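You operate a simulated robot arm through the tools that you are given. There is no shell and no other tool. Be economical: measure what you need, move in short steps, check, and stop when the job is done.

You are at the controls of a simulated robot arm. One attempt, no reset.

JOB
Put things in order on the sideboard top. At the end: the clear tank stands where the red candle stood; the silver steel flask stands where the brown jar stood; the brown jar stands where the beige pot brush stood; the red candle stands where the silver steel flask stood; the beige pot brush is on the white coaster; whatever was shut is shut again. Leave all else as you found it, and nothing knocked over.

The check looks at the end state, three seconds after you hand in, the way a careful person would. Anything else that was tipped, shoved, dropped, spilled or broken makes it a failure.

ROBOT AND FRAMES
A 7-joint arm with a two-finger parallel gripper, fixed in place. Base frame: the origin is at the foot of the arm, x ahead of it, y to its left, z up; the work surface is at about z = 840. Lengths are in mm, angles in degrees, forces in N, time in s.
With the tool pointing down near the work surface it reaches from about 300 to 700 mm from the base axis. Its first joint turns from -66.0 to 66.0 degrees. Payload 1.57 kg.
The tool frame sits at the grasp point between the pads (the TCP): z along the fingers, y along the line on which they close. The tips reach 30 mm beyond it. The gripper opens to 110 mm. The fingers are 24 mm wide and 12 mm thick; the gripper's body (48 by 112 mm) begins 78 mm behind the TCP.
Orientation is told as [roll, pitch, yaw] about the base's x, y, z axes, in that order, counted from this pose: with the fingers straight down and closing along the base's y, the tool's x points along the base's -x, its y along +y and its z along -z.

CONTROLS
- The arm moves only by the tool servo_tool. Its argument "increments" is a list of rows, each an object (a shift or turn left out is 0, a gripper value left out holds the last) with "slide": the shift along the tool's x, y, z in m, a list of three; "angular": the turn, a rotation vector about the tool's x, y, z in rad, a list of three; "fingers": the gripper command, from -1 (fully open) to 1 (shut), values between in proportion. In form: [{"slide": [x, y, z], "angular": [ax, ay, az], "fingers": fingers}, ...]. A call has 1 to 10 rows; each row shifts and turns the commanded pose from where the row before left it, along the tool's axes as they then stand. A row lasts 0.2 s, in which the tool goes at most 50 mm and 8.6 degrees; a call with a longer step from one row to the next is refused whole, and so is a gripper value outside its range. A pose out of reach is approached as far as the arm can. The call stops where the force on the tool passes 40 N (or 10 N more than at its start, if that is more) or the arm is blocked; 0.2 s more then pass. Each finger travels about 108 mm/s and halts on what it meets, pressing with about 43 N; the grip force reading is that of the motor and also rises with nothing between the fingers. The clock runs only during rows and for 0.2 s after the last one: add rows that do not move to give the fingers time. It gives the time, the measured TCP pose, the force on the tool (base axes), the opening and the grip force at its end, in the units of the frame above (readings bear some noise).
- Cameras (640 x 400 px; columns grow to the right, rows downward): "scene" is fixed at [173.9, -407.2, 1393]; the picture's right is [0.68, -0.73, 0.00], its down [-0.53, -0.49, -0.69] and it looks along [0.50, 0.47, -0.73] (base axes); focal length 253 px, centre (320, 200). "wrist" rides on the gripper at [70, 16, -141] in the tool frame; the picture's right is [-0.23, 0.97, 0.00], its down [-0.86, -0.20, -0.48] and it looks along [-0.47, -0.11, 0.88] (tool axes); focal length 222 px, centre (320, 200). There is no depth. A picture from a camera that has moved, and an enlarged one, comes with that camera's place and axes in the base frame and with its lens. The place of the scene camera against the robot may be out by one fixed shift of up to 12 mm in any direction.
- camera(camera): a new picture of that camera. The clock stands still meanwhile.
- close_up(camera, box): a new picture of the part [left, top, right, bottom] of that camera's present view, enlarged. The clock stands still meanwhile.
- close_job(): hands the job in; it is judged then, once.

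Work in short steps. Places have to be worked out from the pictures, the camera data and where the tool is seen: move nearer, look again, correct. Check each grasp and each placing, and mend what went wrong. You have 120 turns and 68 pictures in all, those below and enlarged ones among them. Open the gripper and draw the arm clear of the work before you hand the job in, unless the task says otherwise; then end with one line.

The tools are called after "Emit:" by a JSON object that holds its "name" and its "arguments". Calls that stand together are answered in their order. servo_tool: Moves the arm, as the interface text tells. Its arguments: {"type":"object","properties":{"increments":{"type":"array"}},"required":["increments"]} The other tools are called the same way: camera (camera) takes a picture; close_up (camera, box) takes an enlarged picture of a part of a camera's view; close_job () hands the job in.

At the start:

```text
time_s: 0.0
eef_pos: [372.4, -4.5, 1167.4]
tool_rot: [0.0, 0.0, 0.1]
force: [-0.2, 0.2, 0.5]
opening: 109.9
gripper_force: 0.1
```

scene: 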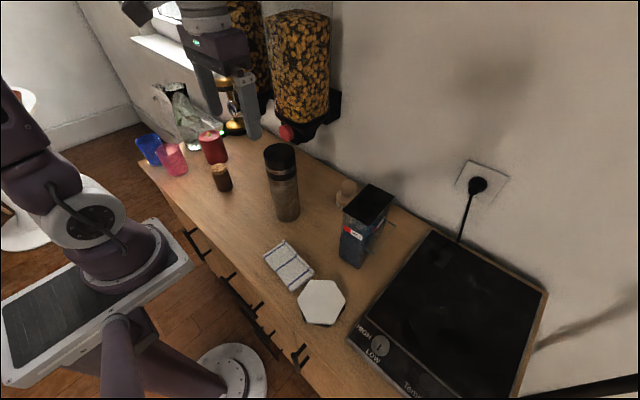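
wrist: 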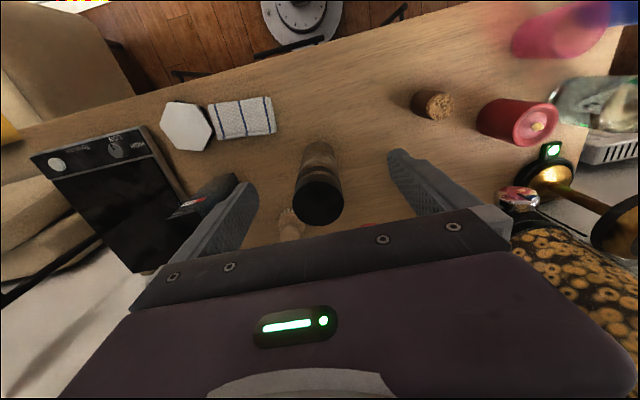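

I'll start with enlarged views to identify the objects.

Emit:
{"name": "close_up", "arguments": {"camera": "scene", "box": [230, 120, 430, 280]}}

Emit:
{"name": "close_up", "arguments": {"camera": "scene", "box": [120, 70, 280, 200]}}

```text
2.50 times, centred on (330, 200) of scene
camera zoom: at [173.9, -407.2, 1393.0], right [0.68, -0.73, 0.0], down [-0.53, -0.49, -0.69], along [0.5, 0.47, -0.73], focal length 633 px, centre (295, 200)
```

zoom: 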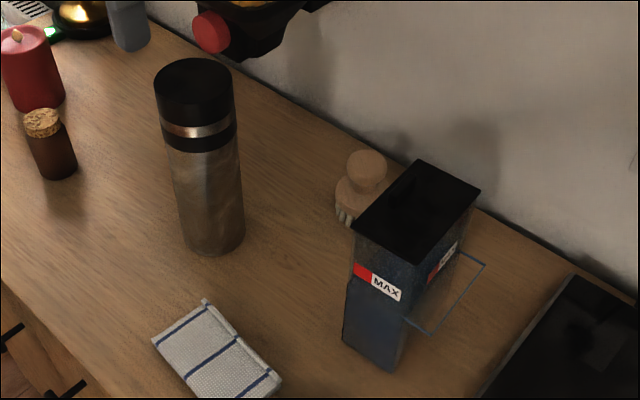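

```text
3.08 times, centred on (200, 135) of scene
camera zoom: at [173.9, -407.2, 1393.0], right [0.68, -0.73, 0.0], down [-0.53, -0.49, -0.69], along [0.5, 0.47, -0.73], focal length 779 px, centre (689, 400)
```

zoom: 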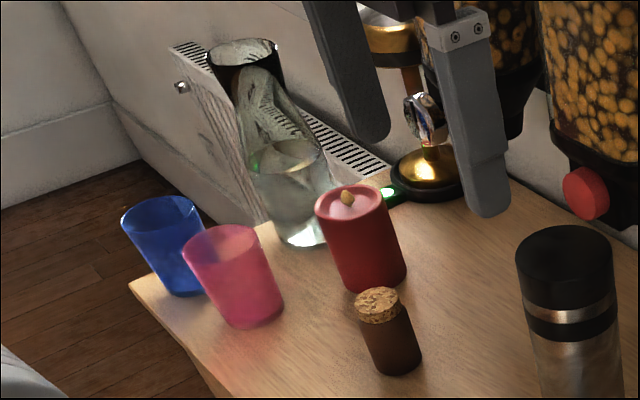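

The layout is clear: flask near (445,-22), candle near (450,345), jar near (389,203), brush near (594,-120), tank near (497,-240) and coaster near (333,-261). No buffer spot is needed if I go brush → jar → flask → candle → tank. I move over the brush first, staying high, for a wrist look.

Emit:
{"name": "servo_tool", "arguments": {"increments": [{"slide": [-0.037, -0.023, 0]}, {"slide": [-0.037, -0.023, 0]}, {"slide": [-0.037, -0.023, 0]}, {"slide": [-0.037, -0.023, 0]}, {"slide": [-0.037, -0.023, 0]}, {"slide": [0, 0, 0.03]}, {"slide": [0, 0, 0.03]}]}}

Emit:
{"name": "camera", "arguments": {"camera": "wrist"}}

Emit:
{"name": "camera", "arguments": {"camera": "scene"}}

```text
time_s: 1.6
eef_pos: [557.6, -121.8, 1107.6]
tool_rot: [0.0, -0.1, -0.2]
force: [0.2, -0.5, 0.0]
opening: 110.1
gripper_force: 0.0
```

```text
63 pictures are left
camera wrist: at [488.3, -105.2, 1249.1], right [0.23, 0.97, 0.0], down [0.85, -0.2, 0.48], along [0.47, -0.11, -0.88], focal length 222 px, centre (320, 200)
```

wrist: 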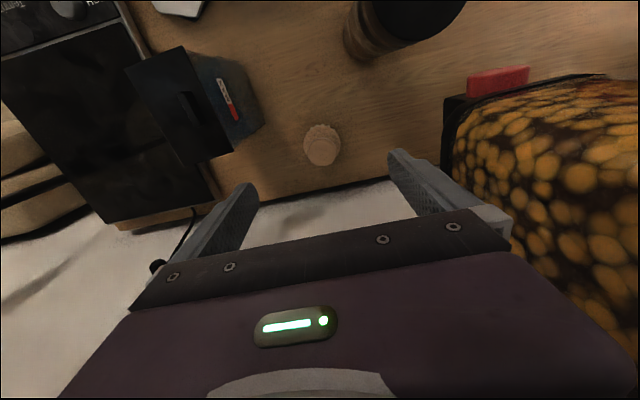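

```text
62 pictures are left
```

scene: 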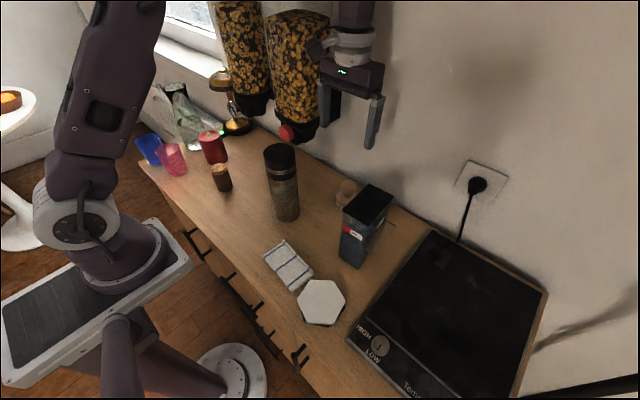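

The brush knob is visible. Enlarging to refine its position and size, and checking the tank's shape.

Emit:
{"name": "close_up", "arguments": {"camera": "wrist", "box": [270, 100, 370, 180]}}

Emit:
{"name": "close_up", "arguments": {"camera": "wrist", "box": [110, 20, 290, 180]}}

```text
5.00 times, centred on (320, 140) of wrist
camera zoom: at [488.3, -105.2, 1249.1], right [0.23, 0.97, 0.0], down [0.85, -0.2, 0.48], along [0.47, -0.11, -0.88], focal length 1111 px, centre (320, 500)
```

zoom: 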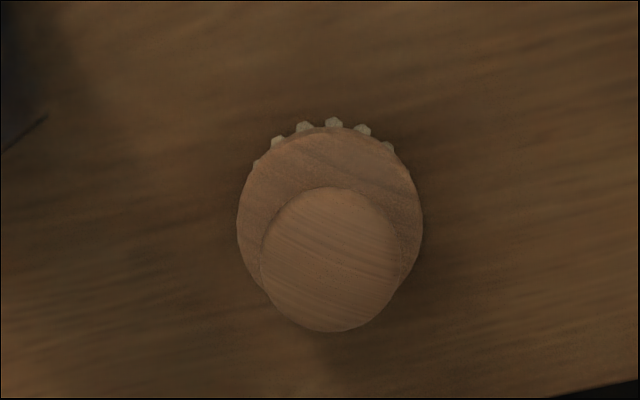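

```text
2.50 times, centred on (200, 100) of wrist
camera zoom: at [488.3, -105.2, 1249.1], right [0.23, 0.97, 0.0], down [0.85, -0.2, 0.48], along [0.47, -0.11, -0.88], focal length 555 px, centre (620, 450)
```

zoom: 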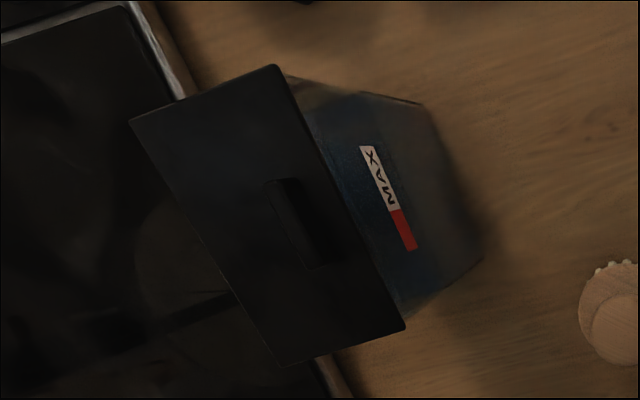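

Brush is at about (585,-124): knob about 44 mm wide with its top near 918, disc about 64 mm wide. I go down over it to just above the disc.

Emit:
{"name": "servo_tool", "arguments": {"increments": [{"slide": [-0.0275, -0.002, 0], "fingers": -0.4}, {"slide": [0, 0, 0.045]}, {"slide": [0, 0, 0.045]}, {"slide": [0, 0, 0.045]}, {"slide": [0, 0, 0.03]}, {"slide": [0, 0, 0.02]}]}}

Emit:
{"name": "camera", "arguments": {"camera": "wrist"}}

Emit:
{"name": "close_up", "arguments": {"camera": "scene", "box": [290, 120, 450, 220]}}

```text
time_s: 3.0
eef_pos: [584.1, -123.0, 922.5]
tool_rot: [0.0, 0.0, 0.0]
force: [-1.1, -0.2, 0.7]
opening: 77.1
gripper_force: 0.1
```

```text
59 pictures are left
camera wrist: at [514.3, -106.2, 1063.5], right [0.23, 0.97, 0.0], down [0.85, -0.2, 0.48], along [0.47, -0.11, -0.88], focal length 222 px, centre (320, 200)
```

wrist: 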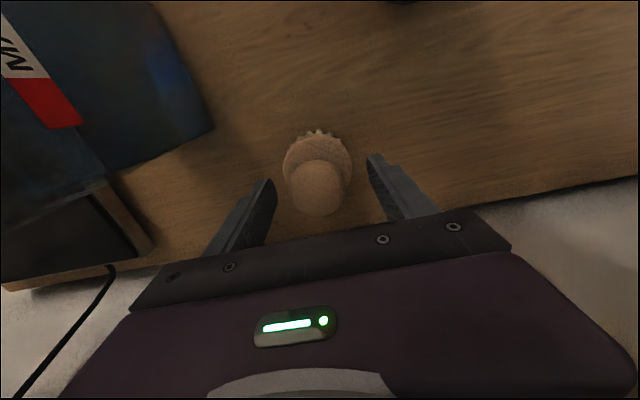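

```text
4.00 times, centred on (370, 170) of scene
camera zoom: at [173.9, -407.2, 1393.0], right [0.68, -0.73, 0.0], down [-0.53, -0.49, -0.69], along [0.5, 0.47, -0.73], focal length 1013 px, centre (120, 320)
```

zoom: 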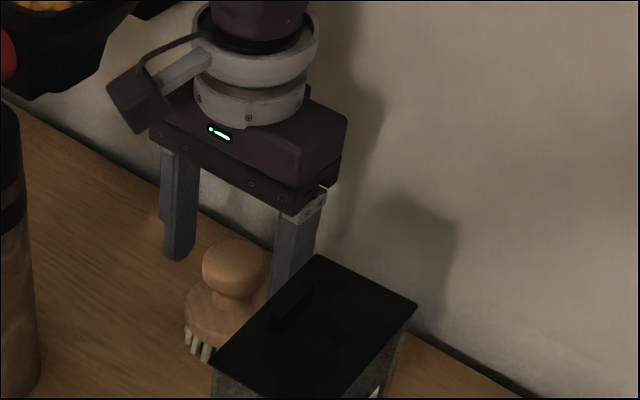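

Knob is centred between the fingers. Lowering 18 mm and gripping.

Emit:
{"name": "servo_tool", "arguments": {"increments": [{"slide": [0, 0, 0.018]}, {"fingers": 1}, {"fingers": 1}, {"fingers": 1}, {"slide": [0, 0, -0.03]}, {"slide": [0, 0, -0.04]}]}}

Emit:
{"name": "camera", "arguments": {"camera": "wrist"}}

```text
time_s: 4.0
eef_pos: [587.1, -122.9, 907.9]
tool_rot: [-0.2, -0.5, -0.1]
force: [-1.9, 1.2, 6.7]
opening: 41.7
gripper_force: 43.5
stopped in row 4: the force on the tool passed its limit (the readings are from after the stop); the commanded pose is now the measured one
```

```text
57 pictures are left
camera wrist: at [515.8, -106.5, 1048.7], right [0.23, 0.97, 0.0], down [0.85, -0.2, 0.48], along [0.47, -0.11, -0.87], focal length 222 px, centre (320, 200)
```

wrist: 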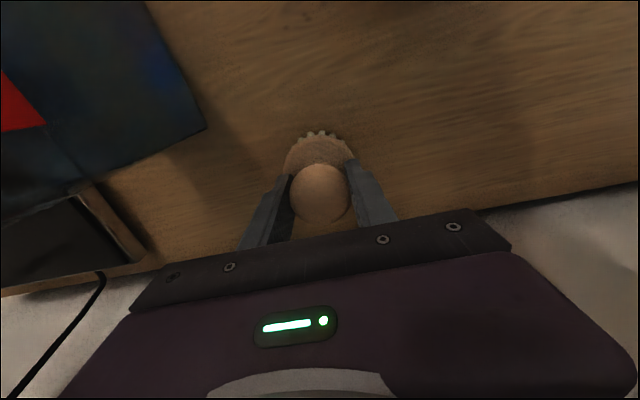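

The brush is held (opening 41.7); the stop was just the squeeze. Lifting gently.

Emit:
{"name": "servo_tool", "arguments": {"increments": [{"slide": [0, 0, -0.01]}, {"slide": [0, 0, -0.03]}, {"slide": [0, 0, -0.045]}, {"slide": [0, 0, -0.045]}, {"slide": [0, 0, -0.045]}]}}

Emit:
{"name": "camera", "arguments": {"camera": "wrist"}}

```text
time_s: 5.2
eef_pos: [585.6, -121.5, 1081.1]
tool_rot: [-0.1, -0.4, 0.0]
force: [-0.2, -0.5, -0.6]
opening: 41.6
gripper_force: 43.5
```

```text
56 pictures are left
camera wrist: at [514.0, -104.6, 1222.1], right [0.23, 0.97, 0.0], down [0.85, -0.2, 0.48], along [0.47, -0.11, -0.88], focal length 222 px, centre (320, 200)
```

wrist: 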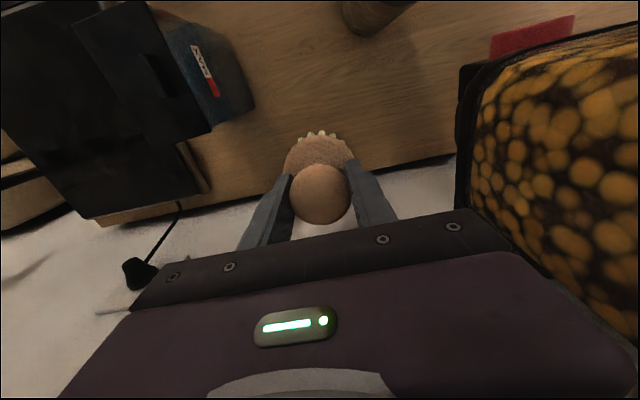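

Lifted cleanly. Rising a little more and carrying it toward the coaster, then looking down on it.

Emit:
{"name": "servo_tool", "arguments": {"increments": [{"slide": [0, 0, -0.04]}, {"slide": [0.041, -0.0222, 0]}, {"slide": [0.041, -0.0222, 0]}, {"slide": [0.041, -0.0222, 0]}, {"slide": [0.041, -0.0222, 0]}, {"slide": [0.041, -0.0222, 0]}, {"slide": [0.041, -0.0222, 0]}]}}

Emit:
{"name": "camera", "arguments": {"camera": "wrist"}}

```text
time_s: 6.8
eef_pos: [338.0, -255.1, 1122.1]
tool_rot: [-0.1, -0.4, 0.0]
force: [-0.4, -1.0, -0.2]
opening: 41.7
gripper_force: 42.8
```

```text
55 pictures are left
camera wrist: at [267.1, -239.6, 1262.3], right [0.23, 0.97, 0.0], down [0.85, -0.2, 0.48], along [0.47, -0.11, -0.87], focal length 222 px, centre (320, 200)
```

wrist: 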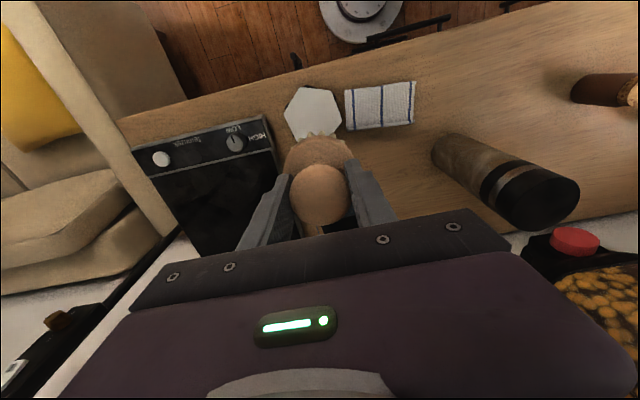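

Coaster is partly hidden by the brush; zooming to measure it.

Emit:
{"name": "close_up", "arguments": {"camera": "wrist", "box": [260, 75, 370, 145]}}

Emit:
{"name": "close_up", "arguments": {"camera": "scene", "box": [280, 260, 380, 340]}}

```text
5.71 times, centred on (315, 110) of wrist
camera zoom: at [267.1, -239.6, 1262.3], right [0.23, 0.97, 0.0], down [0.85, -0.2, 0.48], along [0.47, -0.11, -0.87], focal length 1269 px, centre (349, 714)
```

zoom: 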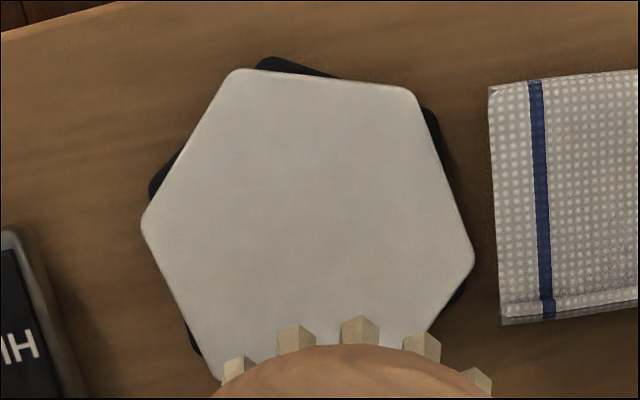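

```text
5.00 times, centred on (330, 300) of scene
camera zoom: at [173.9, -407.2, 1393.0], right [0.68, -0.73, 0.0], down [-0.53, -0.49, -0.69], along [0.5, 0.47, -0.73], focal length 1266 px, centre (270, -300)
```

zoom: 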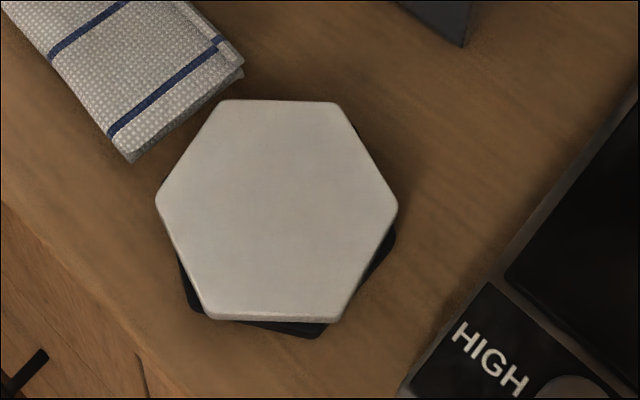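

A white coaster lies on a dark one, with its centre at about (325,-265). Aligning and descending to just above it.

Emit:
{"name": "servo_tool", "arguments": {"increments": [{"slide": [0.013, -0.0099, 0]}, {"slide": [0, 0, 0.045]}, {"slide": [0, 0, 0.045]}, {"slide": [0, 0, 0.045]}, {"slide": [0, 0, 0.045]}, {"slide": [0, 0, 0.01]}]}}

Emit:
{"name": "close_up", "arguments": {"camera": "scene", "box": [260, 220, 400, 340]}}

```text
time_s: 8.2
eef_pos: [328.2, -265.6, 931.1]
tool_rot: [-0.1, -0.4, 0.1]
force: [-0.6, -0.1, -0.3]
opening: 41.8
gripper_force: 43.1
```

```text
3.33 times, centred on (330, 280) of scene
camera zoom: at [173.9, -407.2, 1393.0], right [0.68, -0.73, 0.0], down [-0.53, -0.49, -0.69], along [0.5, 0.47, -0.73], focal length 844 px, centre (287, -67)
```

zoom: 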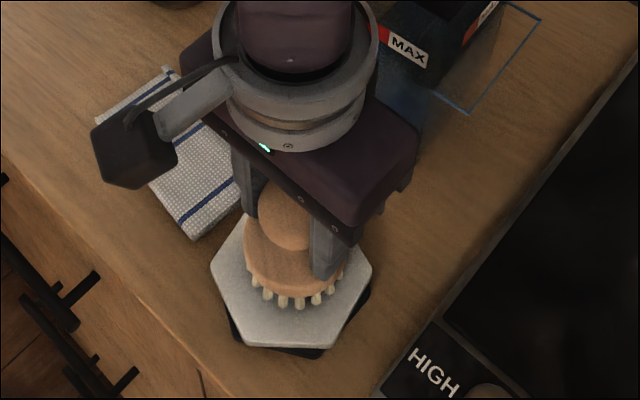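

The brush is just above the coaster and a few mm toward the wall. Nudging about 4 mm and lowering slowly.

Emit:
{"name": "servo_tool", "arguments": {"increments": [{"slide": [0.004, -0.002, 0.004]}, {"slide": [0, 0, 0.004]}, {"slide": [0, 0, 0.003]}, {}]}}

Emit:
{"name": "close_up", "arguments": {"camera": "scene", "box": [270, 260, 370, 340]}}

```text
time_s: 8.8
eef_pos: [324.5, -267.7, 926.0]
tool_rot: [-0.2, -0.4, 0.0]
force: [-2.7, 5.4, 21.8]
opening: 41.8
gripper_force: 42.9
stopped in row 3: the force on the tool passed its limit (the readings are from after the stop); the commanded pose is now the measured one
```

```text
5.00 times, centred on (320, 300) of scene
camera zoom: at [173.6, -406.9, 1393.1], right [0.68, -0.73, 0.0], down [-0.53, -0.49, -0.69], along [0.5, 0.47, -0.73], focal length 1266 px, centre (320, -300)
```

zoom: 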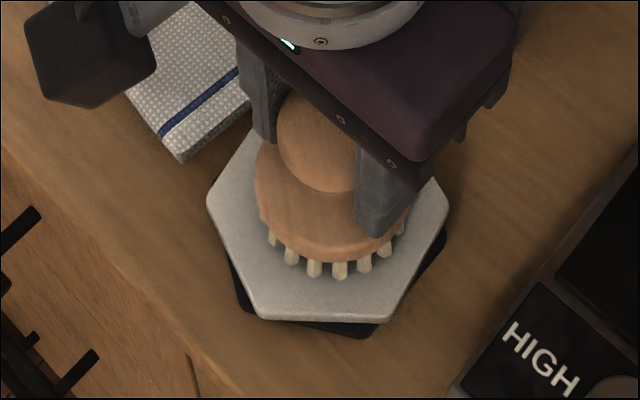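

Contact reached and the brush stands on the white coaster. Opening and lifting off.

Emit:
{"name": "servo_tool", "arguments": {"increments": [{"fingers": -0.2}, {"fingers": -0.4}, {"slide": [0, 0, -0.03]}, {"slide": [0, 0, -0.045]}, {"slide": [0, 0, -0.045]}, {"slide": [0, 0, -0.045]}]}}

Emit:
{"name": "close_up", "arguments": {"camera": "scene", "box": [270, 260, 370, 340]}}

```text
time_s: 10.2
eef_pos: [325.3, -265.9, 1089.9]
tool_rot: [-0.4, -0.4, 0.1]
force: [-0.6, 0.5, -0.3]
opening: 76.8
gripper_force: 0.1
```

```text
5.00 times, centred on (320, 300) of scene
camera zoom: at [173.9, -407.2, 1393.0], right [0.68, -0.73, 0.0], down [-0.53, -0.49, -0.69], along [0.5, 0.47, -0.73], focal length 1266 px, centre (320, -300)
```

zoom: 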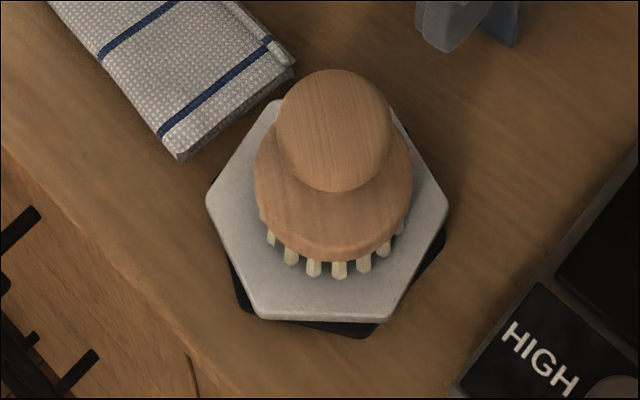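

The brush is standing well on the coaster. Next the jar: moving across, clear of the flask, to look from above.

Emit:
{"name": "servo_tool", "arguments": {"increments": [{"slide": [-0.003, 0.046, 0]}, {"slide": [-0.003, 0.046, 0]}, {"slide": [-0.003, 0.046, 0]}, {"slide": [-0.003, 0.046, 0]}, {"slide": [-0.003, 0.046, 0]}, {"slide": [-0.003, 0.046, 0]}, {"slide": [-0.003, 0.046, 0]}, {"slide": [-0.003, 0.046, 0]}, {"slide": [-0.003, 0.046, 0]}, {"slide": [-0.003, 0.046, 0]}]}}

Emit:
{"name": "camera", "arguments": {"camera": "wrist"}}

```text
time_s: 12.4
eef_pos: [351.1, 191.9, 1088.6]
tool_rot: [-0.2, -0.4, 0.0]
force: [0.0, -0.8, 0.6]
opening: 76.8
gripper_force: 0.0
```

```text
49 pictures are left
camera wrist: at [279.4, 208.9, 1229.2], right [0.23, 0.97, 0.0], down [0.85, -0.2, 0.49], along [0.47, -0.11, -0.87], focal length 222 px, centre (320, 200)
```

wrist: 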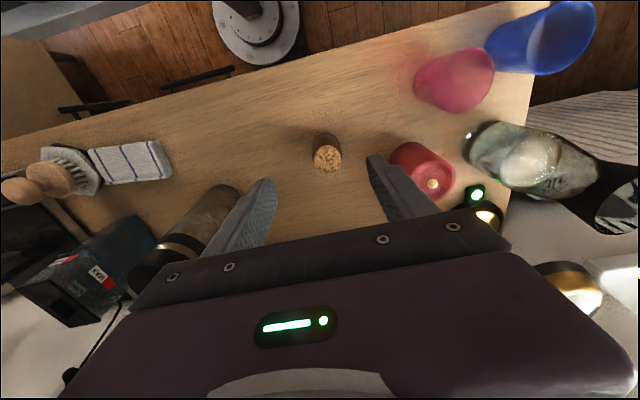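

Emit:
{"name": "close_up", "arguments": {"camera": "wrist", "box": [290, 120, 360, 185]}}

Emit:
{"name": "close_up", "arguments": {"camera": "wrist", "box": [370, 60, 530, 240]}}

```text
6.15 times, centred on (325, 152) of wrist
camera zoom: at [279.4, 208.9, 1229.2], right [0.23, 0.97, 0.0], down [0.85, -0.2, 0.49], along [0.47, -0.11, -0.87], focal length 1367 px, centre (289, 492)
```

zoom: 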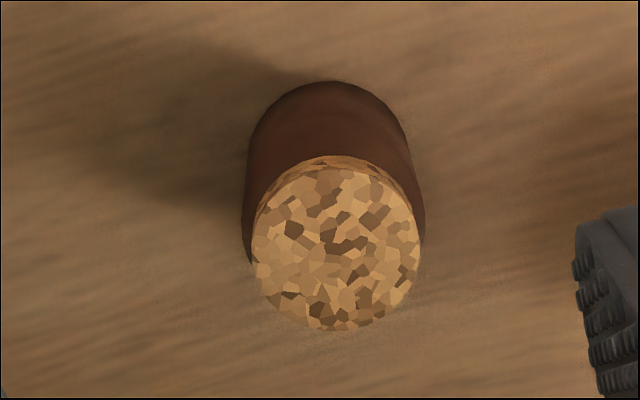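

```text
2.22 times, centred on (450, 150) of wrist
camera zoom: at [279.4, 208.9, 1229.2], right [0.23, 0.97, 0.0], down [0.85, -0.2, 0.49], along [0.47, -0.11, -0.87], focal length 494 px, centre (31, 311)
```

zoom: 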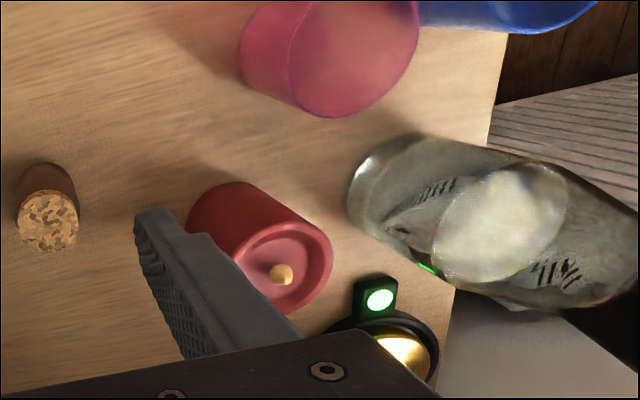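

Jar is at about (386,196), 45 mm wide. Positioning over it and descending to grip the body below the cork.

Emit:
{"name": "servo_tool", "arguments": {"increments": [{"slide": [-0.0345, 0.004, 0]}, {"slide": [0, 0, 0.045]}, {"slide": [0, 0, 0.045]}, {"slide": [0, 0, 0.045]}, {"slide": [0, 0, 0.035]}, {"slide": [0, 0, 0.013]}, {}]}}

Emit:
{"name": "camera", "arguments": {"camera": "wrist"}}

```text
time_s: 14.0
eef_pos: [388.2, 197.3, 907.5]
tool_rot: [-0.2, -0.5, 0.1]
force: [-1.3, -0.6, 0.4]
opening: 76.9
gripper_force: 0.0
```

```text
46 pictures are left
camera wrist: at [317.9, 213.3, 1047.6], right [0.23, 0.97, 0.0], down [0.85, -0.2, 0.49], along [0.47, -0.11, -0.87], focal length 222 px, centre (320, 200)
```

wrist: 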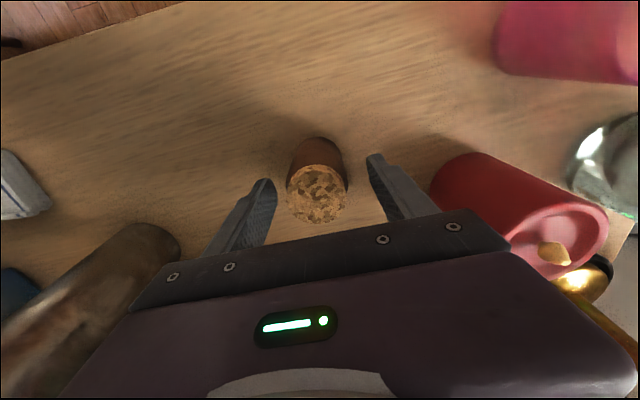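

Jar is centred. Down 17 mm, 2 mm toward me, then grip and lift slightly.

Emit:
{"name": "servo_tool", "arguments": {"increments": [{"slide": [0.002, -0.001, 0.017]}, {"fingers": 0.1}, {"fingers": 1}, {"fingers": 1}, {}]}}

Emit:
{"name": "servo_tool", "arguments": {"increments": [{"slide": [0, 0, -0.01]}, {"slide": [0, 0, -0.03]}, {"slide": [0, 0, -0.045]}]}}

Emit:
{"name": "camera", "arguments": {"camera": "wrist"}}

```text
time_s: 15.2
eef_pos: [387.2, 196.4, 890.6]
tool_rot: [-0.2, -0.5, 0.1]
force: [0.7, 0.3, -0.3]
opening: 44.6
gripper_force: 43.5
```

```text
time_s: 16.0
eef_pos: [384.4, 196.8, 975.3]
tool_rot: [-0.1, -0.3, 0.1]
force: [0.2, 0.3, -0.9]
opening: 44.5
gripper_force: 42.9
```

```text
45 pictures are left
camera wrist: at [313.4, 213.4, 1114.9], right [0.23, 0.97, 0.0], down [0.85, -0.2, 0.49], along [0.47, -0.11, -0.87], focal length 222 px, centre (320, 200)
```

wrist: 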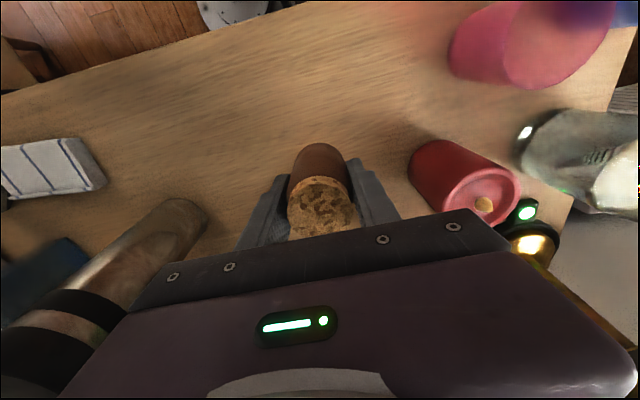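

Jar is in hand. Lifting to 1105 and taking it around the near side of the flask.

Emit:
{"name": "servo_tool", "arguments": {"increments": [{"slide": [0, 0, -0.045]}, {"slide": [0, 0, -0.045]}, {"slide": [0.02, -0.035, -0.04]}, {"slide": [0.015, -0.045, 0]}, {"slide": [0, -0.048, 0]}, {"slide": [0, -0.048, 0]}, {"slide": [0, -0.048, 0]}, {"slide": [0, -0.048, 0]}, {"slide": [0, -0.048, 0]}]}}

Emit:
{"name": "servo_tool", "arguments": {"increments": [{"slide": [-0.046, 0, 0]}, {"slide": [-0.046, 0, 0]}, {"slide": [-0.046, 0, 0]}, {"slide": [-0.046, 0, 0]}, {"slide": [-0.046, 0, 0]}, {}]}}

Emit:
{"name": "camera", "arguments": {"camera": "wrist"}}

```text
refused: row 3 steps farther than a row can; nothing moved
```

```text
time_s: 16.6
eef_pos: [474.0, 194.6, 973.2]
tool_rot: [-0.7, 0.9, 0.7]
force: [-23.8, -4.9, 2.7]
opening: 44.6
gripper_force: 42.3
stopped in row 3: the force on the tool passed its limit (the readings are from after the stop); the commanded pose is now the measured one
```

```text
44 pictures are left
camera wrist: at [405.8, 211.6, 1115.6], right [0.22, 0.98, -0.01], down [0.86, -0.18, 0.47], along [0.45, -0.11, -0.88], focal length 222 px, centre (320, 200)
```

wrist: 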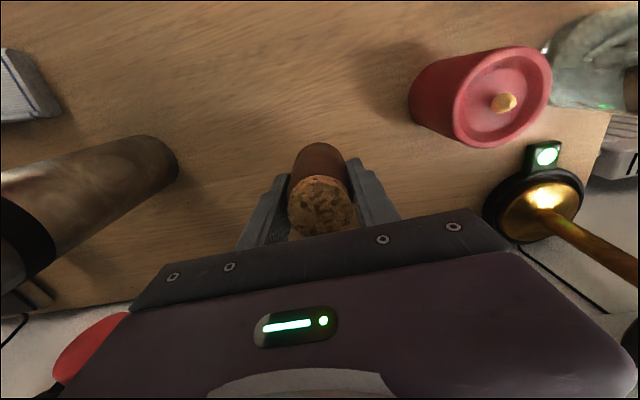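

The first call was refused, so the second ran from the wrong place and the arm touched something ahead, probably the dispenser. I shouldn't have chained those two calls. Backing straight out and inspecting.

Emit:
{"name": "servo_tool", "arguments": {"increments": [{"slide": [0.03, 0, 0]}, {"slide": [0.045, 0, 0]}, {"slide": [0.03, 0, 0]}]}}

Emit:
{"name": "camera", "arguments": {"camera": "scene"}}

```text
time_s: 17.4
eef_pos: [372.6, 192.3, 974.3]
tool_rot: [-0.5, 0.6, 0.6]
force: [0.7, 0.7, -0.9]
opening: 44.1
gripper_force: 43.1
```

```text
43 pictures are left
```

scene: 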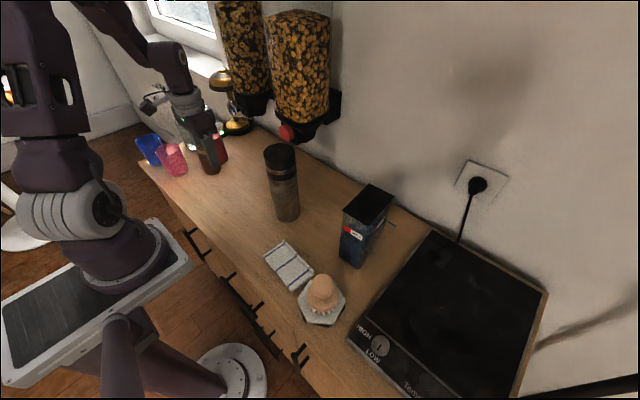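

Nothing appears displaced; the dispensers look as before. Now continuing with the correct route in smaller steps: up first, then across on the near side.

Emit:
{"name": "servo_tool", "arguments": {"increments": [{"slide": [0, 0, -0.045]}, {"slide": [0, 0, -0.045]}, {"slide": [0, 0, -0.04]}, {"slide": [0.02, -0.043, 0]}, {"slide": [0, -0.047, 0]}, {"slide": [0, -0.047, 0]}, {"slide": [0, -0.047, 0]}, {"slide": [0, -0.047, 0]}, {"slide": [0, -0.047, 0]}]}}

```text
time_s: 19.4
eef_pos: [354.7, -83.2, 1108.5]
tool_rot: [-0.5, 0.5, 0.4]
force: [-0.4, -0.1, 0.0]
opening: 44.2
gripper_force: 42.6
```

At (355,-83) and clear. Continuing to y = -124, squaring the tool, then straight ahead along the gap between flask and tank.

Emit:
{"name": "servo_tool", "arguments": {"increments": [{"slide": [0, -0.041, 0], "angular": [-0.0087, -0.0087, 0.007]}, {"slide": [-0.045, 0, 0]}, {"slide": [-0.045, 0, 0]}, {"slide": [-0.045, 0, 0]}, {"slide": [-0.045, 0, 0]}, {"slide": [-0.045, 0, 0]}, {}]}}

Emit:
{"name": "camera", "arguments": {"camera": "wrist"}}

```text
time_s: 21.0
eef_pos: [583.1, -124.3, 1108.6]
tool_rot: [0.0, 0.2, 0.0]
force: [0.2, 0.2, -2.3]
opening: 44.2
gripper_force: 43.5
```

```text
42 pictures are left
camera wrist: at [512.9, -107.7, 1250.2], right [0.23, 0.97, 0.0], down [0.86, -0.2, 0.48], along [0.46, -0.11, -0.88], focal length 222 px, centre (320, 200)
```

wrist: 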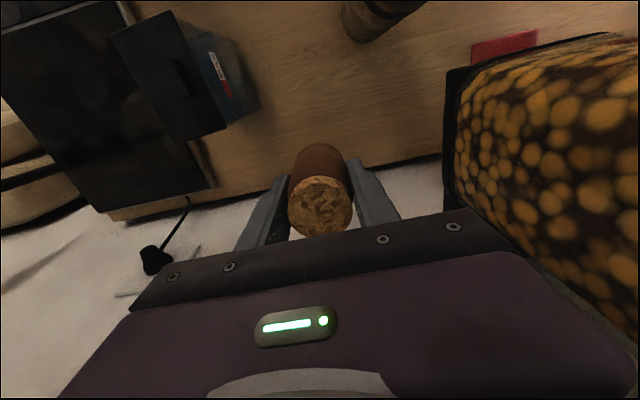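

Over the old brush spot; descending to near touch-down.

Emit:
{"name": "servo_tool", "arguments": {"increments": [{"slide": [-0.002, 0, 0.045]}, {"slide": [0, 0, 0.045]}, {"slide": [0, 0, 0.045]}, {"slide": [0, 0, 0.045]}, {"slide": [0, 0, 0.025]}, {"slide": [0, 0, 0.006]}, {}]}}

```text
time_s: 22.6
eef_pos: [584.1, -123.8, 896.8]
tool_rot: [0.0, 0.1, 0.1]
force: [-0.1, -0.8, -1.5]
opening: 44.4
gripper_force: 43.1
```

Six mm to go; lowering in small steps until contact.

Emit:
{"name": "servo_tool", "arguments": {"increments": [{"slide": [0, 0, 0.003]}, {"slide": [0, 0, 0.002]}, {"slide": [0, 0, 0.002]}, {}]}}

Emit:
{"name": "close_up", "arguments": {"camera": "scene", "box": [290, 120, 450, 220]}}

```text
time_s: 23.6
eef_pos: [584.7, -122.9, 891.7]
tool_rot: [-0.1, -0.2, 0.2]
force: [-2.1, 3.6, 30.5]
opening: 44.5
gripper_force: 42.8
```

```text
4.00 times, centred on (370, 170) of scene
camera zoom: at [173.3, -407.0, 1393.2], right [0.68, -0.73, 0.0], down [-0.53, -0.49, -0.69], along [0.5, 0.47, -0.73], focal length 1013 px, centre (120, 320)
```

zoom: 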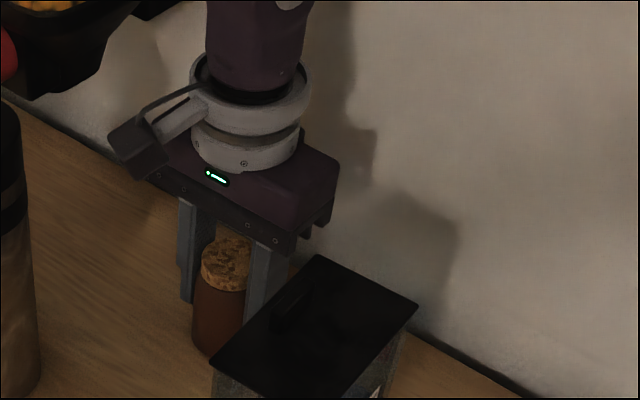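

Contact (30 N) means the jar is on the table. Releasing and rising.

Emit:
{"name": "servo_tool", "arguments": {"increments": [{"slide": [0, 0, -0.001], "fingers": 0.0}, {"fingers": -0.3}, {"fingers": -0.4}, {"slide": [0, 0, -0.03]}, {"slide": [0, 0, -0.045]}, {"slide": [0, 0, -0.045]}, {"slide": [0, 0, -0.045]}, {"slide": [0, 0, -0.045]}, {"slide": [0, 0, -0.045]}]}}

Emit:
{"name": "camera", "arguments": {"camera": "wrist"}}

```text
time_s: 25.6
eef_pos: [582.6, -124.1, 1146.6]
tool_rot: [-0.1, 0.1, 0.1]
force: [-0.2, 0.8, -0.1]
opening: 76.9
gripper_force: 0.0
```

```text
40 pictures are left
camera wrist: at [513.1, -107.5, 1288.8], right [0.23, 0.97, 0.0], down [0.86, -0.2, 0.48], along [0.46, -0.11, -0.88], focal length 222 px, centre (320, 200)
```

wrist: 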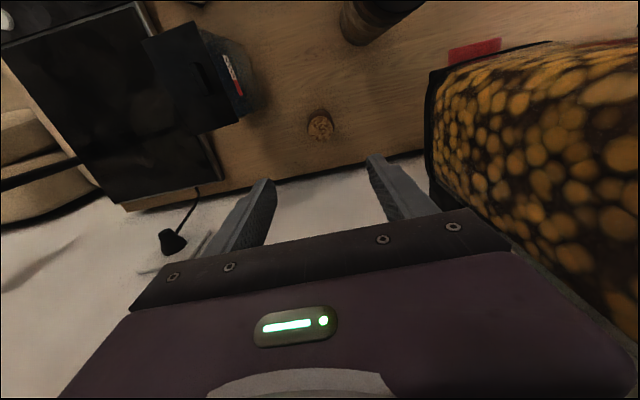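

Jar stands on the brush's old spot. Withdrawing and moving above the flask for a measurement.

Emit:
{"name": "servo_tool", "arguments": {"increments": [{"slide": [0.046, 0, 0], "fingers": -1}, {"slide": [0.046, 0, 0]}, {"slide": [0.046, 0, 0]}, {"slide": [0.032, 0.035, 0]}, {"slide": [0, 0.045, 0]}, {"slide": [0, 0.023, 0]}, {}]}}

Emit:
{"name": "camera", "arguments": {"camera": "wrist"}}

```text
time_s: 27.2
eef_pos: [412.0, -21.4, 1148.1]
tool_rot: [0.0, 0.0, 0.1]
force: [-0.4, 0.5, -0.2]
opening: 110.2
gripper_force: 0.1
```

```text
39 pictures are left
camera wrist: at [342.0, -4.4, 1289.3], right [0.23, 0.97, 0.0], down [0.86, -0.2, 0.48], along [0.47, -0.11, -0.88], focal length 222 px, centre (320, 200)
```

wrist: 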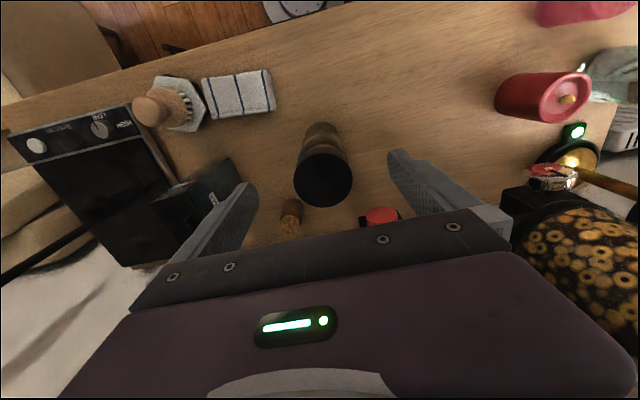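

Emit:
{"name": "close_up", "arguments": {"camera": "wrist", "box": [270, 110, 370, 220]}}

```text
3.64 times, centred on (320, 165) of wrist
camera zoom: at [342.0, -4.4, 1289.3], right [0.23, 0.97, 0.0], down [0.86, -0.2, 0.48], along [0.47, -0.11, -0.88], focal length 808 px, centre (320, 327)
```

zoom: 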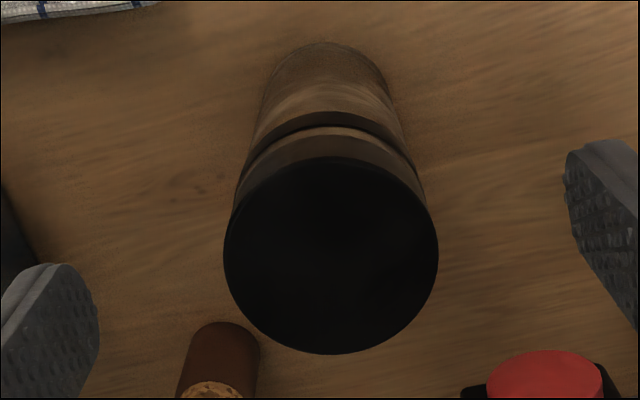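

Flask axis is about (446,-24), 68 mm wide, top near 1048. I go over it and descend so the pads span the lower cap and upper steel body.

Emit:
{"name": "servo_tool", "arguments": {"increments": [{"slide": [-0.034, -0.003, 0]}, {"slide": [0, 0, 0.03]}, {"slide": [0, 0, 0.04]}, {}]}}

Emit:
{"name": "camera", "arguments": {"camera": "wrist"}}

Emit:
{"name": "close_up", "arguments": {"camera": "scene", "box": [220, 60, 380, 240]}}

```text
time_s: 28.2
eef_pos: [449.5, -22.3, 1076.5]
tool_rot: [-0.1, 0.0, 0.0]
force: [-0.2, 0.7, 0.1]
opening: 110.0
gripper_force: 0.0
```

```text
37 pictures are left
camera wrist: at [378.2, -6.9, 1218.6], right [0.23, 0.97, 0.0], down [0.86, -0.2, 0.48], along [0.46, -0.11, -0.88], focal length 222 px, centre (320, 200)
```

wrist: 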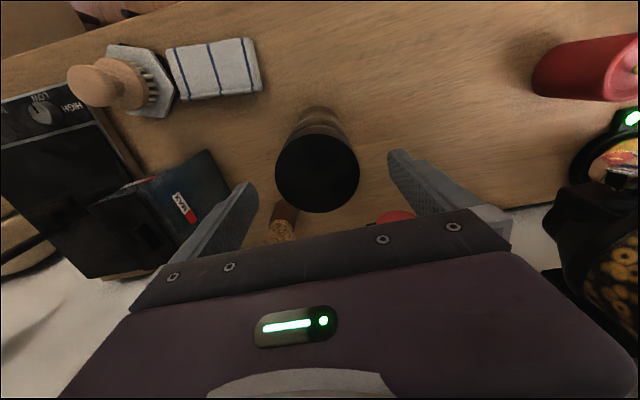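

```text
2.22 times, centred on (300, 150) of scene
camera zoom: at [173.9, -407.2, 1393.0], right [0.68, -0.73, 0.0], down [-0.53, -0.49, -0.69], along [0.5, 0.47, -0.73], focal length 563 px, centre (364, 311)
```

zoom: 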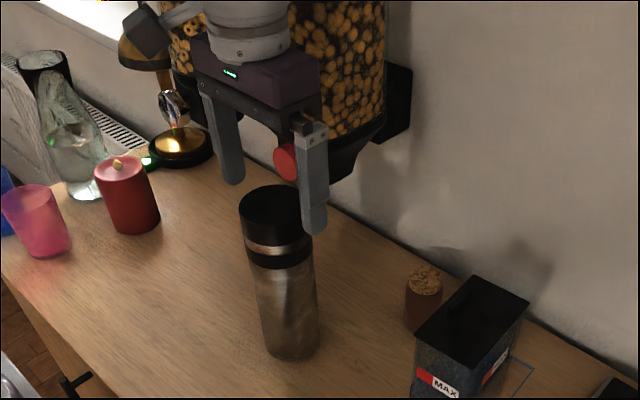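

Well centred in y, 3 mm too far ahead in x. Descending around the cap with that correction.

Emit:
{"name": "servo_tool", "arguments": {"increments": [{"slide": [0.003, -0.0015, 0.035]}, {"slide": [0, 0, 0.035]}, {"slide": [0, 0, 0.02]}, {"slide": [0, 0, 0.004]}, {}]}}

Emit:
{"name": "camera", "arguments": {"camera": "wrist"}}

Emit:
{"name": "close_up", "arguments": {"camera": "scene", "box": [220, 100, 360, 240]}}

```text
time_s: 29.4
eef_pos: [443.8, -25.8, 983.2]
tool_rot: [-0.2, 0.1, 0.0]
force: [-0.3, -0.6, -0.6]
opening: 110.0
gripper_force: 0.0
```

```text
35 pictures are left
camera wrist: at [373.7, -9.8, 1124.5], right [0.23, 0.97, 0.0], down [0.86, -0.2, 0.48], along [0.46, -0.11, -0.88], focal length 222 px, centre (320, 200)
```

wrist: 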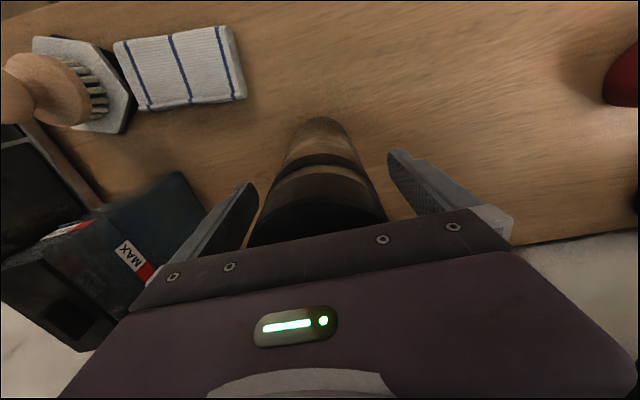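

```text
2.86 times, centred on (290, 170) of scene
camera zoom: at [173.9, -407.2, 1393.0], right [0.68, -0.73, 0.0], down [-0.53, -0.49, -0.69], along [0.5, 0.47, -0.73], focal length 724 px, centre (406, 286)
```

zoom: 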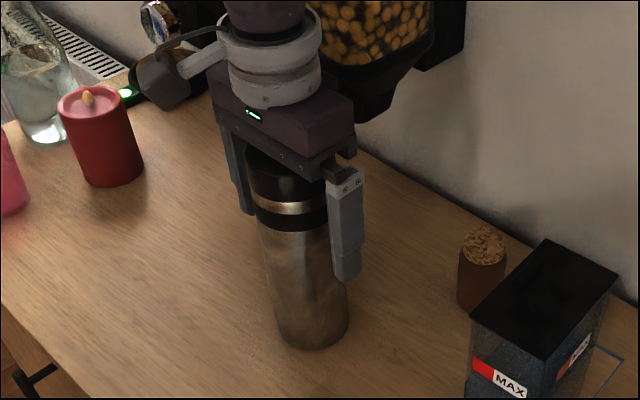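

Fingers straddle the cap joint and steel body. Closing gradually.

Emit:
{"name": "servo_tool", "arguments": {"increments": [{"fingers": -0.4}, {"fingers": -0.3}, {"fingers": -0.22}, {"fingers": 0.2}, {"fingers": 1}, {}]}}

```text
time_s: 30.8
eef_pos: [444.3, -25.3, 983.7]
tool_rot: [0.0, 0.2, 0.1]
force: [-0.2, 2.0, 2.3]
opening: 68.0
gripper_force: 43.0
```

Gripped at 68 mm. Lifting slowly by 75 mm.

Emit:
{"name": "servo_tool", "arguments": {"increments": [{"slide": [0, 0, -0.01]}, {"slide": [0, 0, -0.025]}, {"slide": [0, 0, -0.04]}, {}]}}

Emit:
{"name": "close_up", "arguments": {"camera": "scene", "box": [200, 60, 360, 240]}}

```text
time_s: 31.8
eef_pos: [443.0, -26.7, 1057.9]
tool_rot: [0.0, 0.1, 0.0]
force: [-0.1, 0.3, -3.5]
opening: 68.2
gripper_force: 42.8
```

```text
2.22 times, centred on (280, 150) of scene
camera zoom: at [173.9, -407.2, 1393.0], right [0.68, -0.73, 0.0], down [-0.53, -0.49, -0.69], along [0.5, 0.47, -0.73], focal length 563 px, centre (409, 311)
```

zoom: 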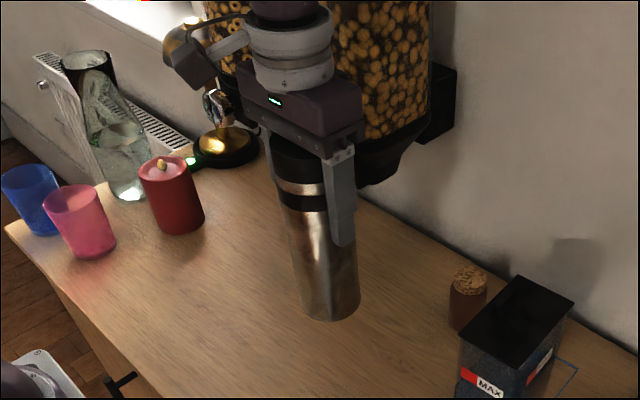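

Flask came up whole. Carrying back then left to the jar's old place at (386,196), still high.

Emit:
{"name": "servo_tool", "arguments": {"increments": [{"slide": [0.03, 0, 0]}, {"slide": [0.028, 0.02, 0]}, {"slide": [0, 0.045, 0]}, {"slide": [0, 0.045, 0]}, {"slide": [0, 0.045, 0]}, {"slide": [0, 0.045, 0]}, {"slide": [0, 0.0225, 0]}, {}]}}

Emit:
{"name": "camera", "arguments": {"camera": "scene"}}

```text
time_s: 33.6
eef_pos: [383.7, 196.2, 1058.2]
tool_rot: [0.0, 0.1, 0.1]
force: [-0.1, -0.2, -2.9]
opening: 67.8
gripper_force: 42.7
```

```text
32 pictures are left
```

scene: 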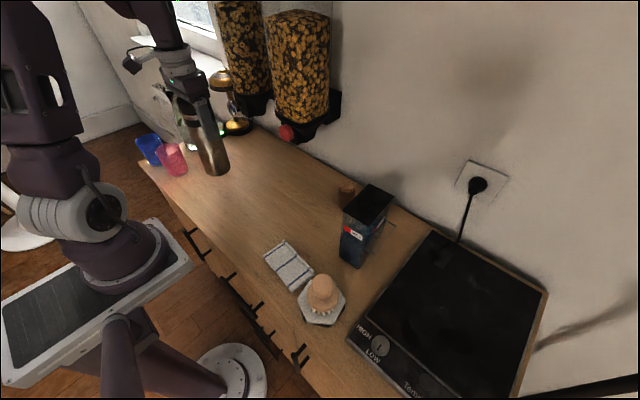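

Over the target spot; lowering.

Emit:
{"name": "servo_tool", "arguments": {"increments": [{"slide": [-0.001, 0, 0.035]}, {"slide": [0, 0, 0.025]}, {"slide": [0, 0, 0.009]}, {"slide": [0, 0, 0.003]}, {"slide": [0, 0, 0.002]}, {}]}}

```text
time_s: 35.0
eef_pos: [386.0, 196.8, 985.1]
tool_rot: [-0.1, 0.0, 0.1]
force: [-1.6, -3.1, 26.6]
opening: 67.4
gripper_force: 42.6
```

Contact (27 N up) at the expected height. Opening and rising straight up past the cap.

Emit:
{"name": "servo_tool", "arguments": {"increments": [{"slide": [0, 0, -0.001], "fingers": -0.3}, {"fingers": -0.6}, {"fingers": -1}, {"fingers": -1}, {"slide": [0, 0, -0.03]}, {"slide": [0, 0, -0.045]}, {"slide": [0, 0, -0.045]}, {"slide": [0, 0, -0.045]}, {}]}}

Emit:
{"name": "camera", "arguments": {"camera": "wrist"}}

Emit:
{"name": "close_up", "arguments": {"camera": "scene", "box": [120, 60, 300, 200]}}

```text
time_s: 37.0
eef_pos: [385.3, 194.9, 1149.9]
tool_rot: [0.0, 0.1, 0.0]
force: [0.5, -0.2, -0.9]
opening: 110.1
gripper_force: 0.0
```

```text
31 pictures are left
camera wrist: at [315.7, 211.7, 1291.5], right [0.23, 0.97, 0.0], down [0.86, -0.2, 0.48], along [0.47, -0.11, -0.88], focal length 222 px, centre (320, 200)
```

wrist: 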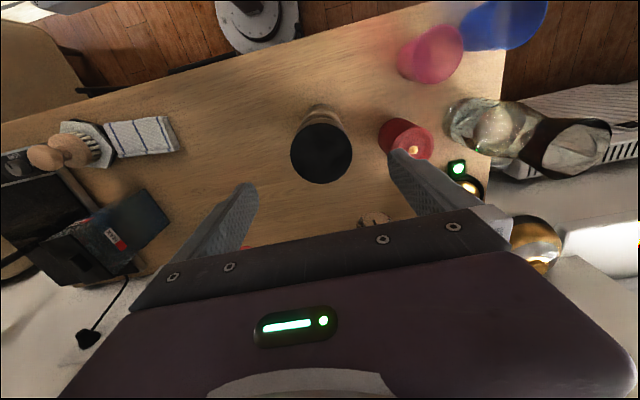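

```text
2.86 times, centred on (210, 130) of scene
camera zoom: at [173.9, -407.2, 1393.0], right [0.68, -0.73, 0.0], down [-0.53, -0.49, -0.69], along [0.5, 0.47, -0.73], focal length 724 px, centre (634, 400)
```

zoom: 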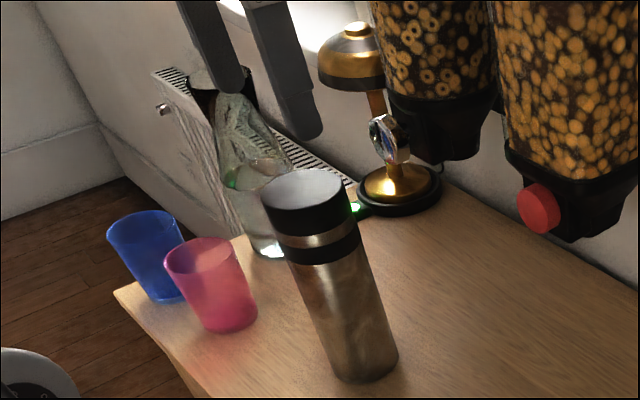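

Flask is standing on the jar's old place. Next, moving above and slightly behind the candle for a look.

Emit:
{"name": "servo_tool", "arguments": {"increments": [{"slide": [0, 0.046, 0]}, {"slide": [0, 0.046, 0]}, {"slide": [0, 0.046, 0]}, {"slide": [-0.02, 0, 0]}, {}]}}

Emit:
{"name": "camera", "arguments": {"camera": "wrist"}}

Emit:
{"name": "close_up", "arguments": {"camera": "wrist", "box": [270, 110, 370, 220]}}

```text
time_s: 38.2
eef_pos: [406.2, 335.3, 1148.2]
tool_rot: [-0.2, 0.2, 0.1]
force: [0.3, -0.8, -0.2]
opening: 110.2
gripper_force: 0.0
```

```text
29 pictures are left
camera wrist: at [335.3, 350.6, 1289.2], right [0.22, 0.97, 0.0], down [0.86, -0.2, 0.48], along [0.46, -0.11, -0.88], focal length 222 px, centre (320, 200)
```

wrist: 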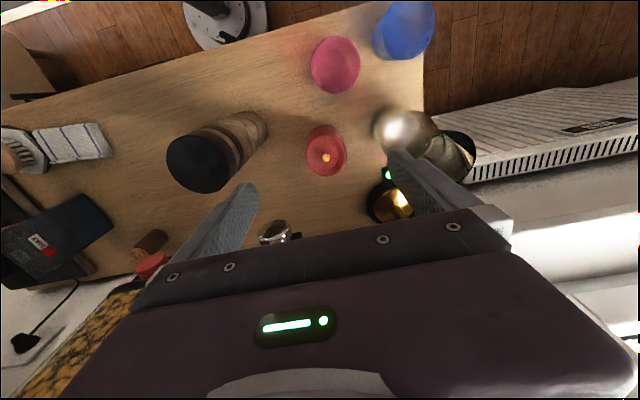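

```text
3.64 times, centred on (320, 165) of wrist
camera zoom: at [335.3, 350.6, 1289.2], right [0.22, 0.97, 0.0], down [0.86, -0.2, 0.48], along [0.46, -0.11, -0.88], focal length 808 px, centre (320, 327)
```

zoom: 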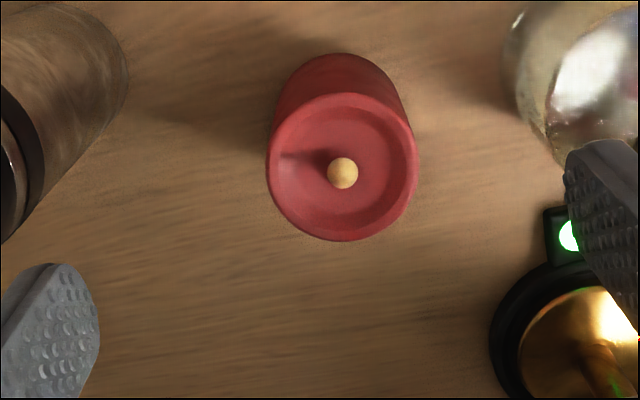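

Candle axis is about (443,336), 67 mm wide, top near 939; neighbours are clear of the fingers. Going down over it in two stages.

Emit:
{"name": "servo_tool", "arguments": {"increments": [{"slide": [-0.037, 0.0005, 0], "fingers": -0.7}, {"slide": [0, 0, 0.045]}, {"slide": [0, 0, 0.045]}, {"slide": [0, 0, 0.045]}, {"slide": [0, 0, 0.035]}, {}]}}

Emit:
{"name": "camera", "arguments": {"camera": "wrist"}}

```text
time_s: 39.6
eef_pos: [441.8, 335.3, 978.6]
tool_rot: [0.0, 0.1, 0.1]
force: [-0.4, 0.2, -0.2]
opening: 93.5
gripper_force: 0.2
```

```text
27 pictures are left
camera wrist: at [372.0, 351.3, 1120.5], right [0.23, 0.97, 0.0], down [0.86, -0.2, 0.48], along [0.46, -0.11, -0.88], focal length 222 px, centre (320, 200)
```

wrist: 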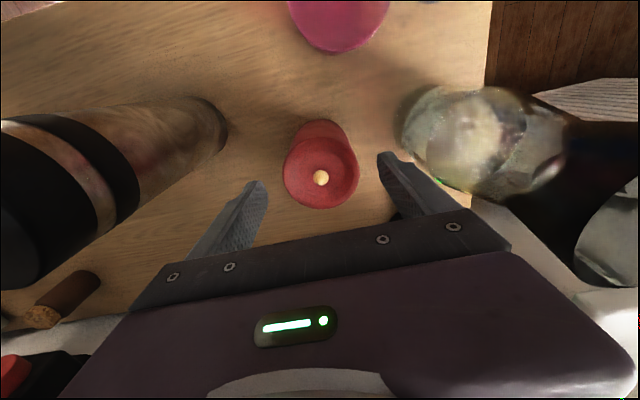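

Centred. Descending to 905 and closing gradually.

Emit:
{"name": "servo_tool", "arguments": {"increments": [{"slide": [0, 0, 0.04]}, {"slide": [0, 0, 0.03]}, {"slide": [0, 0, 0.004]}, {"fingers": -0.35}, {"fingers": -0.22}, {"fingers": 0.2}, {"fingers": 1}, {}]}}

```text
time_s: 41.4
eef_pos: [441.8, 335.9, 905.5]
tool_rot: [-0.1, 0.2, 0.2]
force: [0.0, 0.1, 0.1]
opening: 68.9
gripper_force: 42.6
```

Candle held at 69 mm. Lifting well above flask height.

Emit:
{"name": "servo_tool", "arguments": {"increments": [{"slide": [0, 0, -0.01]}, {"slide": [0, 0, -0.03]}, {"slide": [0, 0, -0.045]}, {"slide": [0, 0, -0.045]}, {"slide": [0, 0, -0.045]}, {"slide": [0, 0, -0.045]}, {"slide": [0, 0, -0.04]}, {}]}}

Emit:
{"name": "camera", "arguments": {"camera": "wrist"}}

```text
time_s: 43.2
eef_pos: [441.3, 335.7, 1165.1]
tool_rot: [-0.1, 0.1, 0.0]
force: [-0.5, 0.6, -3.1]
opening: 68.7
gripper_force: 43.0
```

```text
26 pictures are left
camera wrist: at [371.7, 351.5, 1305.6], right [0.23, 0.97, 0.0], down [0.86, -0.2, 0.48], along [0.46, -0.11, -0.88], focal length 222 px, centre (320, 200)
```

wrist: 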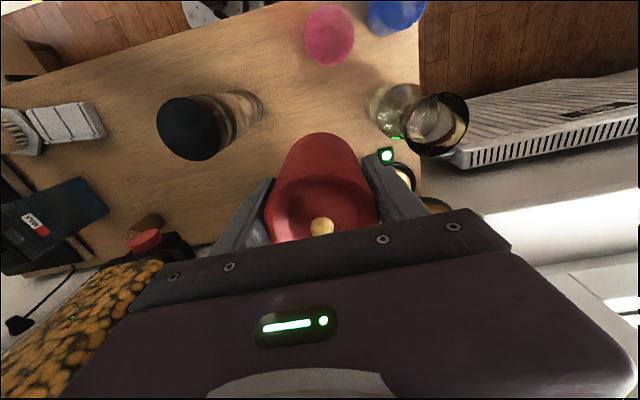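

Candle secure. Pulling back to x ≈ 385 and then carrying it right over (well above) the flask to y ≈ -25.

Emit:
{"name": "servo_tool", "arguments": {"increments": [{"slide": [0.045, 0, 0]}, {"slide": [0.03, -0.03, 0]}, {"slide": [0, -0.047, 0]}, {"slide": [0, -0.047, 0]}, {"slide": [0, -0.047, 0]}, {"slide": [0, -0.047, 0]}, {"slide": [0, -0.047, 0]}, {"slide": [0, -0.047, 0]}, {"slide": [0, -0.0485, 0]}, {}]}}

```text
time_s: 45.4
eef_pos: [369.5, -23.9, 1163.2]
tool_rot: [0.0, 0.0, 0.2]
force: [0.2, -0.6, -3.6]
opening: 69.1
gripper_force: 42.9
```

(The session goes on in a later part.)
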